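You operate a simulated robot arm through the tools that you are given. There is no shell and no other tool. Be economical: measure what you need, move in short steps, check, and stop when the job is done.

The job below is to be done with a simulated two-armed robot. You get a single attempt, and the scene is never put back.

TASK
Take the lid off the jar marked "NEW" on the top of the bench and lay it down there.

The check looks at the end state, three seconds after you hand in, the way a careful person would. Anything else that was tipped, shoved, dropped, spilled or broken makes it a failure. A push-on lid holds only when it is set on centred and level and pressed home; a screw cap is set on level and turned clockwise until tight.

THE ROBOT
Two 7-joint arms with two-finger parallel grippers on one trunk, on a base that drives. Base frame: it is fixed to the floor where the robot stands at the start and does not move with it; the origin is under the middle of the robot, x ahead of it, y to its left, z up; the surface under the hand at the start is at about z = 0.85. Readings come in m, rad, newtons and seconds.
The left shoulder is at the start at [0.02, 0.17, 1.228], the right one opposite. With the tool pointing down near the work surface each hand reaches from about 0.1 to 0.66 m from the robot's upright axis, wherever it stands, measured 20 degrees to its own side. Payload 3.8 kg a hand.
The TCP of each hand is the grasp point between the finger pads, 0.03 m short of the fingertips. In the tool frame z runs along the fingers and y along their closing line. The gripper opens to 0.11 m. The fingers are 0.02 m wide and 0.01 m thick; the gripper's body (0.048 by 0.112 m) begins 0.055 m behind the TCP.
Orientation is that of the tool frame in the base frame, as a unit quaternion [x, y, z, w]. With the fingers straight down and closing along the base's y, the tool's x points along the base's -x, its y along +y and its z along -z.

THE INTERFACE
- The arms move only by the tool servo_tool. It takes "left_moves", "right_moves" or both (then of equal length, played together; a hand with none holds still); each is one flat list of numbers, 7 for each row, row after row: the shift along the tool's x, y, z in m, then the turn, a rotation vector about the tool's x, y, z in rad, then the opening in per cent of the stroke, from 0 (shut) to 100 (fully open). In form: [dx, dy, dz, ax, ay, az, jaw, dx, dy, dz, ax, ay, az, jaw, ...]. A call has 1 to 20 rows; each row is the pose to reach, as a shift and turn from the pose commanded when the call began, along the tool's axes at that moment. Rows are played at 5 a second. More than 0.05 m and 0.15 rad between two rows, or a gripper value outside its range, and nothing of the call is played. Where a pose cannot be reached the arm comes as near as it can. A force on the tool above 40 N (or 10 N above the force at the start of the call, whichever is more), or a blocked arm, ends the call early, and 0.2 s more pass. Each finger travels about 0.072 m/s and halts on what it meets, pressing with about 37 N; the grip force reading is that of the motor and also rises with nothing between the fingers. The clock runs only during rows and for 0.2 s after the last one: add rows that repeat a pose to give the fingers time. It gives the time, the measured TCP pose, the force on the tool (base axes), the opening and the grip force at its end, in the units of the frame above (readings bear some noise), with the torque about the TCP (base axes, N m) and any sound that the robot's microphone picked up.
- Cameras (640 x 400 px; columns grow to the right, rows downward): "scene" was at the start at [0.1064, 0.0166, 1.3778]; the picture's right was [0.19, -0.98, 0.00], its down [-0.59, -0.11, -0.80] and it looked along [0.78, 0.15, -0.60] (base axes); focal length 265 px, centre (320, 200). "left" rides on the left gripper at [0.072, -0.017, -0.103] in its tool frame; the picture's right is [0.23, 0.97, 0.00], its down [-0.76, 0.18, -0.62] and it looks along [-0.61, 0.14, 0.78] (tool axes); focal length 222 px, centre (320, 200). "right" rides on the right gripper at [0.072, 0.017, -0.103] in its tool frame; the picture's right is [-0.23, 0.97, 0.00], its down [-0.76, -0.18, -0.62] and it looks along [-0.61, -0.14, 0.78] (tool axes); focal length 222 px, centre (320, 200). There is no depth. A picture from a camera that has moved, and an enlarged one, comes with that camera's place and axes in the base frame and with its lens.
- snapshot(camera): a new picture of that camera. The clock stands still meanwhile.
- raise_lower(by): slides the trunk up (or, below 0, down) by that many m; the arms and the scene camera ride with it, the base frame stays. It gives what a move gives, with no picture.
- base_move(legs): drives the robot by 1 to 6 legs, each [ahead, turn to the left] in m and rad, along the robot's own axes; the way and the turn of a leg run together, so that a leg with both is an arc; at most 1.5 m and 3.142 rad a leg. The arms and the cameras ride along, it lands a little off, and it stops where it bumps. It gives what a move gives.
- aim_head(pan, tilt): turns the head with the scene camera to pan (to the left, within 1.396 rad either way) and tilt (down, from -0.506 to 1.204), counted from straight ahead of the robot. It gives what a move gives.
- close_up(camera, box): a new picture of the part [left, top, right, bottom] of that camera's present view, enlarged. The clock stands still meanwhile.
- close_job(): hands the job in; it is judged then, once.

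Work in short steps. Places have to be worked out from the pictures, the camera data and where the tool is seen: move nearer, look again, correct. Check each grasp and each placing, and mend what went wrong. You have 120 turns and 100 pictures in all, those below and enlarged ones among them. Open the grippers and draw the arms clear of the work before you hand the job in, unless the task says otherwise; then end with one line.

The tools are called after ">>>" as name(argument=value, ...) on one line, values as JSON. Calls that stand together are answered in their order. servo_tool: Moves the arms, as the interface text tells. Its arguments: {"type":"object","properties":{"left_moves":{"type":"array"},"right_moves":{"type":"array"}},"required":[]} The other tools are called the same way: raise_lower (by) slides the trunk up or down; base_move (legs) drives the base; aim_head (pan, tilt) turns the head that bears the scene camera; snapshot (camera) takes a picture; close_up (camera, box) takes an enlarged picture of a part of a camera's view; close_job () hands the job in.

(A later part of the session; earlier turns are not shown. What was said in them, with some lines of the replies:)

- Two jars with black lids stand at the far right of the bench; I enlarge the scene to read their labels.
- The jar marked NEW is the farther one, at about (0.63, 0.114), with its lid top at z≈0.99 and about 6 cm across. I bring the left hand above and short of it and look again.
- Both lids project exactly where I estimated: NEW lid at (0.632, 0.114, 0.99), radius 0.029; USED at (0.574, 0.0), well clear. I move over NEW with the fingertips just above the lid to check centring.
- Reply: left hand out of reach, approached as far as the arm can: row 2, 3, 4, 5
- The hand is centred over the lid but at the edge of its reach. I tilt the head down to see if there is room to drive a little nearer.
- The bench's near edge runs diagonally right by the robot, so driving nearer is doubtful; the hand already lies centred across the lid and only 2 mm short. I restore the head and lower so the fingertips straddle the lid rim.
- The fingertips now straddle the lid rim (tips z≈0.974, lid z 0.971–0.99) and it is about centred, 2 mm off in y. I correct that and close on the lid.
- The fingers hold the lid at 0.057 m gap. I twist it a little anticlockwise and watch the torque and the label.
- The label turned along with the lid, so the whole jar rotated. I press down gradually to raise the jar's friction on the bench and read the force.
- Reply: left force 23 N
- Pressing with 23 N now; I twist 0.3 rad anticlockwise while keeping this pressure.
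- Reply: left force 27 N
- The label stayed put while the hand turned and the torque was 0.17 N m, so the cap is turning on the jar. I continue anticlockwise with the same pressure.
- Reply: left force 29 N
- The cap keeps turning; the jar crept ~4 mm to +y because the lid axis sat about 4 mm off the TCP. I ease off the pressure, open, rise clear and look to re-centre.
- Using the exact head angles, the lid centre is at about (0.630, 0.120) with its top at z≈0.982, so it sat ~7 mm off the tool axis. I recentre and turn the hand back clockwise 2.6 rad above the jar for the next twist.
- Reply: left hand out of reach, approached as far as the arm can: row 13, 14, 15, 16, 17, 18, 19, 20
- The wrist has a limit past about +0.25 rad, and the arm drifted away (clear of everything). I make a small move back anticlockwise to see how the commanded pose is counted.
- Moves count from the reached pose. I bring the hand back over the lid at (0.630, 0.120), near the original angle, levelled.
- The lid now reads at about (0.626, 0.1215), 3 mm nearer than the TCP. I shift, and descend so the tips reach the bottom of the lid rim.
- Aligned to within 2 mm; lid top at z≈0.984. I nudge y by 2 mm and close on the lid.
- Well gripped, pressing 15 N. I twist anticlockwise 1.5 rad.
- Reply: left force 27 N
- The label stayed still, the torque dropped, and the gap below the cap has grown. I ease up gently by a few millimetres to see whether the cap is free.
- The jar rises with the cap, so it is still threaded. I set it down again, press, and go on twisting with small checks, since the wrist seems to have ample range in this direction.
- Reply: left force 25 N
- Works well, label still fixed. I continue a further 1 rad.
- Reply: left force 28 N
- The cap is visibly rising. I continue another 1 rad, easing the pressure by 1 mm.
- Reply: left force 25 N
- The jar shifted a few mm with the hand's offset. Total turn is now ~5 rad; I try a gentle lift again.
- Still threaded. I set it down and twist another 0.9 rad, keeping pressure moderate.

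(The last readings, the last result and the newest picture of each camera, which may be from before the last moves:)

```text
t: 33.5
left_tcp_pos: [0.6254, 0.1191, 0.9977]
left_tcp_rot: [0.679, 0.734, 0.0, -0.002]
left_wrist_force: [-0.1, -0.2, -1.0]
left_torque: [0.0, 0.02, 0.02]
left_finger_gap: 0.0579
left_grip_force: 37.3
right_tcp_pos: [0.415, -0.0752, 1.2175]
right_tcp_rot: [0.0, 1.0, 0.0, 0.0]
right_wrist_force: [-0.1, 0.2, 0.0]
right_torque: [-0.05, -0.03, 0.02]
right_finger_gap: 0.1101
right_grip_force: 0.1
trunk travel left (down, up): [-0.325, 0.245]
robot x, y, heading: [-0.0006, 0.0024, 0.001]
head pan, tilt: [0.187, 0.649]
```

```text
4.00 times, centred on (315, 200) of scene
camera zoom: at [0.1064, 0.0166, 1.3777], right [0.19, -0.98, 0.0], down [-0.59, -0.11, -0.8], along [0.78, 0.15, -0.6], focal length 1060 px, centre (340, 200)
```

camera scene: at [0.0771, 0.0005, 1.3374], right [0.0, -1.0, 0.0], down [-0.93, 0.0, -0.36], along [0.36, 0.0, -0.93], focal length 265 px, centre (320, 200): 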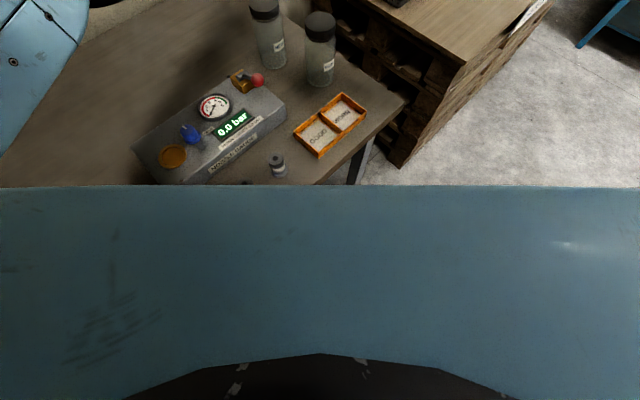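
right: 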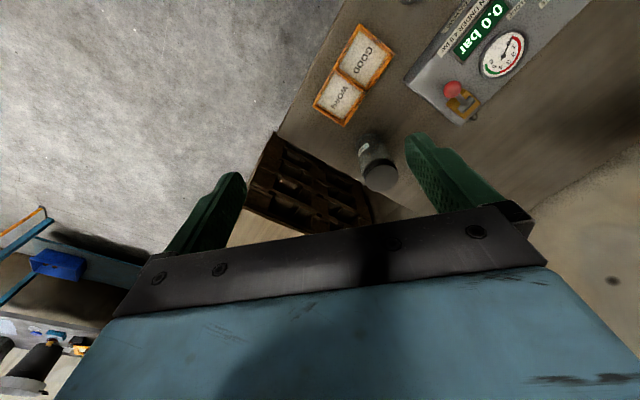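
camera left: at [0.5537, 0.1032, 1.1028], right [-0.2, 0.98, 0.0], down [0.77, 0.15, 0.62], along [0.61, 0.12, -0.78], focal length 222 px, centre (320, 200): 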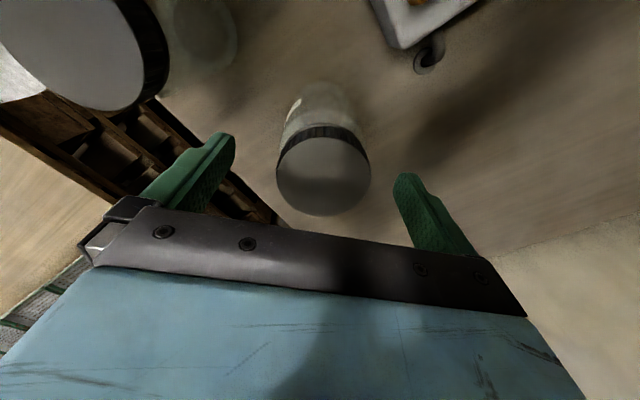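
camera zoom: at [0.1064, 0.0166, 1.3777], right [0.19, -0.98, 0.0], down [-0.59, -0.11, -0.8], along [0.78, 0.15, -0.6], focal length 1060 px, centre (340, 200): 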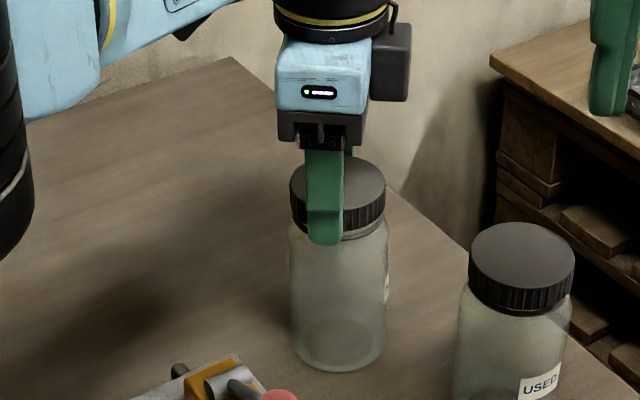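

The pressure vanished at the same height where it was 24 N before, which suggests the thread let go. I lift gently to check.

>>> servo_tool(left_moves=[0, 0, -0.004, 0, 0, 0, 40, 0, 0, -0.008, 0, 0, 0, 40, 0, 0, -0.012, 0, 0, 0, 40, 0, 0, -0.012, 0, 0, 0, 40])

>>> close_up(camera="scene", box=[270, 150, 360, 250])

```text
t: 34.5
left_tcp_pos: [0.6263, 0.1203, 1.0099]
left_tcp_rot: [0.679, 0.734, -0.001, -0.001]
left_wrist_force: [-0.2, 0.8, -0.8]
left_torque: [0.03, -0.01, 0.02]
left_finger_gap: 0.0579
left_grip_force: 36.5
right_tcp_pos: [0.4146, -0.0742, 1.2165]
right_tcp_rot: [0.0, 1.0, 0.0, 0.0]
right_wrist_force: [-0.8, 0.8, -0.3]
right_torque: [0.0, -0.02, 0.02]
right_finger_gap: 0.1102
right_grip_force: 0.1
trunk travel left (down, up): [-0.325, 0.245]
robot x, y, heading: [-0.0008, -0.0027, -0.001]
head pan, tilt: [0.187, 0.649]
```

```text
4.00 times, centred on (315, 200) of scene
camera zoom: at [0.1064, 0.0166, 1.3777], right [0.19, -0.98, 0.0], down [-0.59, -0.11, -0.8], along [0.78, 0.15, -0.6], focal length 1060 px, centre (340, 200)
```

zoom: 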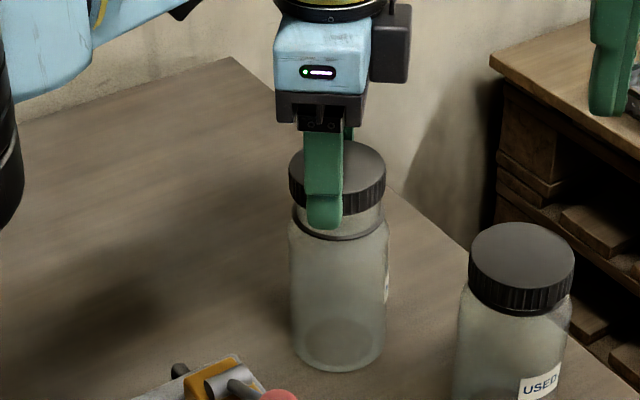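

The cap is off and the jar stands still. I lift it straight up clear.

>>> servo_tool(left_moves=[0, 0, -0.03, 0, 0, 0, 40, 0, 0, -0.06, 0, 0, 0, 40, 0, 0, -0.08, 0, 0, 0, 40, 0, 0, -0.08, 0, 0, 0, 40])

>>> snapshot(camera="scene")

```text
t: 35.5
left_tcp_pos: [0.6265, 0.12, 1.0899]
left_tcp_rot: [0.68, 0.734, 0.0, -0.001]
left_wrist_force: [-0.3, 0.4, 0.3]
left_torque: [0.01, -0.03, 0.02]
left_finger_gap: 0.0578
left_grip_force: 37.0
right_tcp_pos: [0.4162, -0.0755, 1.2177]
right_tcp_rot: [0.0, 1.0, 0.0, 0.0]
right_wrist_force: [0.3, 0.1, 0.0]
right_torque: [0.01, 0.02, -0.02]
right_finger_gap: 0.1099
right_grip_force: 0.1
trunk travel left (down, up): [-0.325, 0.245]
robot x, y, heading: [0.0061, -0.0003, -0.001]
head pan, tilt: [0.187, 0.649]
```

```text
68 pictures are left
camera scene: at [0.1066, 0.0167, 1.3777], right [0.19, -0.98, 0.0], down [-0.59, -0.11, -0.8], along [0.78, 0.15, -0.6], focal length 265 px, centre (320, 200)
```

scene: 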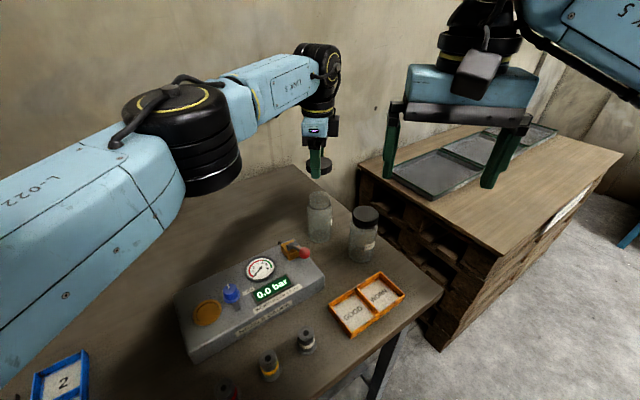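

The jar stands open and the cap is in the hand. I carry it to free bench at about (0.55, 0.30), unwinding the wrist somewhat on the way.

>>> servo_tool(left_moves=[0.031, -0.0103, 0, 0, 0, 0.12, 40, 0.062, -0.0207, 0, 0, 0, 0.24, 40, 0.093, -0.031, 0, 0, 0, 0.36, 40, 0.124, -0.0413, 0, 0, 0, 0.48, 40, 0.155, -0.0517, 0, 0, 0, 0.6, 40, 0.1855, -0.062, 0, 0, 0, 0.72, 40, 0.1855, -0.062, 0, 0, 0, 0.72, 40])

>>> snapshot(camera="scene")

>>> snapshot(camera="left")

```text
t: 37.1
left_tcp_pos: [0.5503, 0.3001, 1.0902]
left_tcp_rot: [0.895, 0.446, -0.002, -0.002]
left_wrist_force: [-0.6, 0.0, 0.4]
left_torque: [0.03, 0.0, -0.04]
left_finger_gap: 0.0577
left_grip_force: 37.1
right_tcp_pos: [0.4157, -0.0756, 1.2176]
right_tcp_rot: [0.0, 1.0, 0.001, 0.0]
right_wrist_force: [0.0, -0.3, 0.2]
right_torque: [0.05, 0.0, -0.01]
right_finger_gap: 0.1102
right_grip_force: 0.1
trunk travel left (down, up): [-0.325, 0.245]
robot x, y, heading: [-0.0022, -0.0003, -0.002]
head pan, tilt: [0.187, 0.649]
```

```text
67 pictures are left
camera scene: at [0.1067, 0.016, 1.3777], right [0.19, -0.98, 0.0], down [-0.59, -0.11, -0.8], along [0.78, 0.15, -0.6], focal length 265 px, centre (320, 200)
```

scene: 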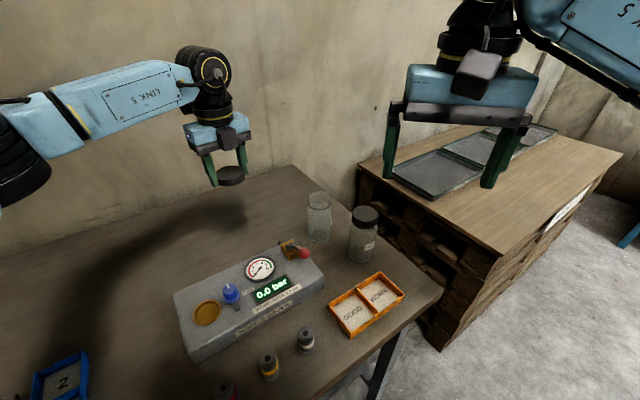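

```text
66 pictures are left
camera left: at [0.5805, 0.3667, 1.1945], right [0.91, -0.4, 0.0], down [-0.31, -0.72, 0.62], along [-0.25, -0.57, -0.78], focal length 222 px, centre (320, 200)
```

left: 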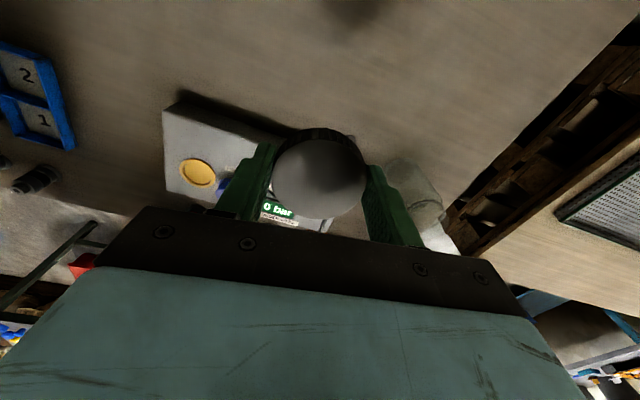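

The spot below is clear bench. I lower to z≈0.905 and check.

>>> servo_tool(left_moves=[0, 0, 0.037, 0, 0, 0, 40, 0, 0, 0.074, 0, 0, 0, 40, 0, 0, 0.111, 0, 0, 0, 40, 0, 0, 0.148, 0, 0, 0, 40, 0, 0, 0.175, 0, 0, 0, 40, 0, 0, 0.185, 0, 0, 0, 40, 0, 0, 0.185, 0, 0, 0, 40])

>>> close_up(camera="scene", box=[160, 160, 340, 280])

```text
t: 38.7
left_tcp_pos: [0.5495, 0.3001, 0.9051]
left_tcp_rot: [0.894, 0.448, -0.001, 0.0]
left_wrist_force: [0.8, 0.4, -0.2]
left_torque: [-0.03, 0.0, 0.02]
left_finger_gap: 0.0576
left_grip_force: 37.0
right_tcp_pos: [0.4147, -0.0744, 1.2172]
right_tcp_rot: [0.0, 1.0, 0.001, 0.0]
right_wrist_force: [0.0, 0.2, -0.5]
right_torque: [0.01, -0.01, -0.03]
right_finger_gap: 0.1097
right_grip_force: 0.0
trunk travel left (down, up): [-0.325, 0.245]
robot x, y, heading: [0.0008, -0.0042, 0.002]
head pan, tilt: [0.187, 0.649]
```

```text
3.33 times, centred on (250, 220) of scene
camera zoom: at [0.1064, 0.0166, 1.3777], right [0.19, -0.98, 0.0], down [-0.59, -0.11, -0.8], along [0.78, 0.15, -0.6], focal length 883 px, centre (553, 133)
```

zoom: 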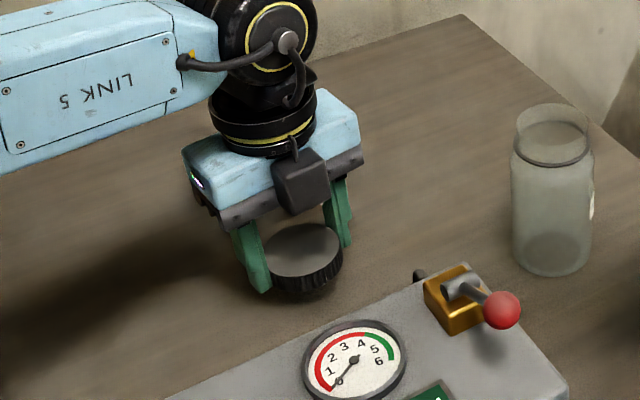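

The cap hovers just above the bench. I lower in 4 mm steps until contact shows.

>>> servo_tool(left_moves=[0, 0, 0.004, 0, 0, 0, 40, 0, 0, 0.008, 0, 0, 0, 40, 0, 0, 0.012, 0, 0, 0, 40, 0, 0, 0.015, 0, 0, 0, 40, 0, 0, 0.018, 0, 0, 0, 40, 0, 0, 0.02, 0, 0, 0, 40])

>>> close_up(camera="scene", box=[160, 160, 340, 280])

```text
t: 40.1
left_tcp_pos: [0.5502, 0.2991, 0.8846]
left_tcp_rot: [0.895, 0.447, -0.001, -0.001]
left_wrist_force: [0.9, 0.7, 0.0]
left_torque: [0.02, 0.0, -0.03]
left_finger_gap: 0.0577
left_grip_force: 36.9
right_tcp_pos: [0.4157, -0.0754, 1.2173]
right_tcp_rot: [0.0, 1.0, -0.001, 0.0]
right_wrist_force: [0.0, 0.4, 0.5]
right_torque: [-0.02, 0.04, 0.01]
right_finger_gap: 0.11
right_grip_force: 0.1
trunk travel left (down, up): [-0.325, 0.245]
robot x, y, heading: [-0.0027, -0.0008, -0.005]
head pan, tilt: [0.187, 0.649]
```

```text
3.33 times, centred on (250, 220) of scene
camera zoom: at [0.1064, 0.0166, 1.3777], right [0.19, -0.98, 0.0], down [-0.59, -0.11, -0.8], along [0.78, 0.15, -0.6], focal length 883 px, centre (553, 133)
```

zoom: 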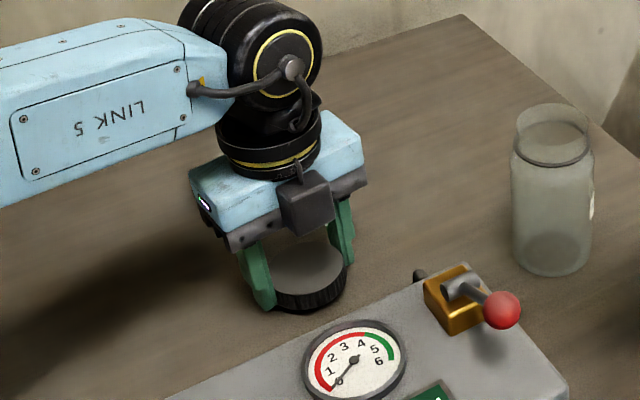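

No contact yet. I go on in 2 mm steps.

>>> servo_tool(left_moves=[0, 0, 0.002, 0, 0, 0, 40, 0, 0, 0.004, 0, 0, 0, 40, 0, 0, 0.006, 0, 0, 0, 40])

```text
t: 40.9
left_tcp_pos: [0.5502, 0.2989, 0.8792]
left_tcp_rot: [0.894, 0.448, 0.0, 0.0]
left_wrist_force: [-2.1, 1.1, 4.8]
left_torque: [-0.06, -0.13, -0.04]
left_finger_gap: 0.0575
left_grip_force: 37.7
right_tcp_pos: [0.4143, -0.0762, 1.2182]
right_tcp_rot: [0.0, 1.0, 0.0, 0.001]
right_wrist_force: [-0.5, 1.0, -0.5]
right_torque: [0.04, 0.02, 0.0]
right_finger_gap: 0.1101
right_grip_force: 0.0
trunk travel left (down, up): [-0.325, 0.245]
robot x, y, heading: [0.0031, -0.0021, 0.001]
head pan, tilt: [0.187, 0.649]
```

The cap touches the bench (4.8 N). I open the fingers and then rise straight up.

>>> servo_tool(left_moves=[0, 0, -0.0005, 0, 0, 0, 60, 0, 0, -0.0005, 0, 0, 0, 75, 0, 0, -0.0005, 0, 0, 0, 90, 0, 0, -0.0005, 0, 0, 0, 90, 0, 0, -0.03, 0, 0, 0, 90, 0, 0, -0.07, 0, 0, 0, 90, 0, 0, -0.11, 0, 0, 0, 90, 0, 0, -0.15, 0, 0, 0, 90, 0, 0, -0.19, 0, 0, 0, 90, 0, 0, -0.23, 0, 0, 0, 90, 0, 0, -0.23, 0, 0, 0, 90])

>>> snapshot(camera="scene")

>>> close_up(camera="scene", box=[200, 170, 400, 290])

```text
t: 43.3
left_tcp_pos: [0.5508, 0.3, 1.1089]
left_tcp_rot: [0.895, 0.447, -0.001, 0.0]
left_wrist_force: [0.4, -0.1, 0.1]
left_torque: [-0.01, 0.01, 0.0]
left_finger_gap: 0.0991
left_grip_force: 0.0
right_tcp_pos: [0.4146, -0.0748, 1.2181]
right_tcp_rot: [0.0, 1.0, 0.0, 0.0]
right_wrist_force: [-0.1, -0.5, 0.2]
right_torque: [-0.01, 0.03, -0.01]
right_finger_gap: 0.1101
right_grip_force: 0.1
trunk travel left (down, up): [-0.325, 0.245]
robot x, y, heading: [0.0, -0.0022, -0.002]
head pan, tilt: [0.187, 0.649]
```

```text
63 pictures are left
camera scene: at [0.1066, 0.0168, 1.3777], right [0.19, -0.98, 0.0], down [-0.59, -0.11, -0.8], along [0.78, 0.15, -0.6], focal length 265 px, centre (320, 200)
```

scene: 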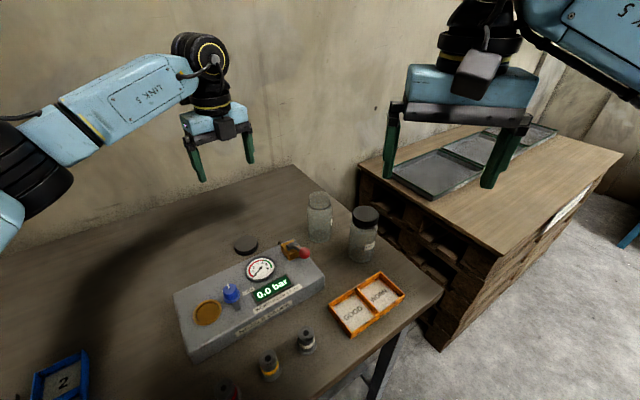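

```text
3.20 times, centred on (300, 230) of scene
camera zoom: at [0.1066, 0.0168, 1.3777], right [0.19, -0.98, 0.0], down [-0.59, -0.11, -0.8], along [0.78, 0.15, -0.6], focal length 848 px, centre (384, 104)
```

zoom: 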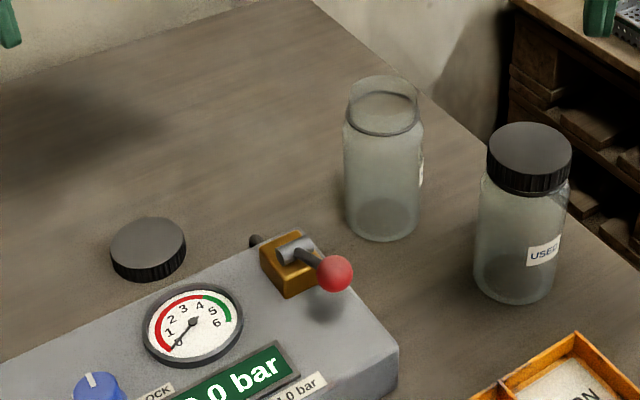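

The cap lies flat on the bench, the NEW jar stands open and upright, and nothing else moved. The hands are open and clear, so I hand in.

>>> close_job()

```text
The job is handed in.
```

I unscrewed the lid of the "NEW" jar and laid it flat on the bench; the jar stands open and upright, though it turned and shifted a few millimetres while I was unscrewing it.
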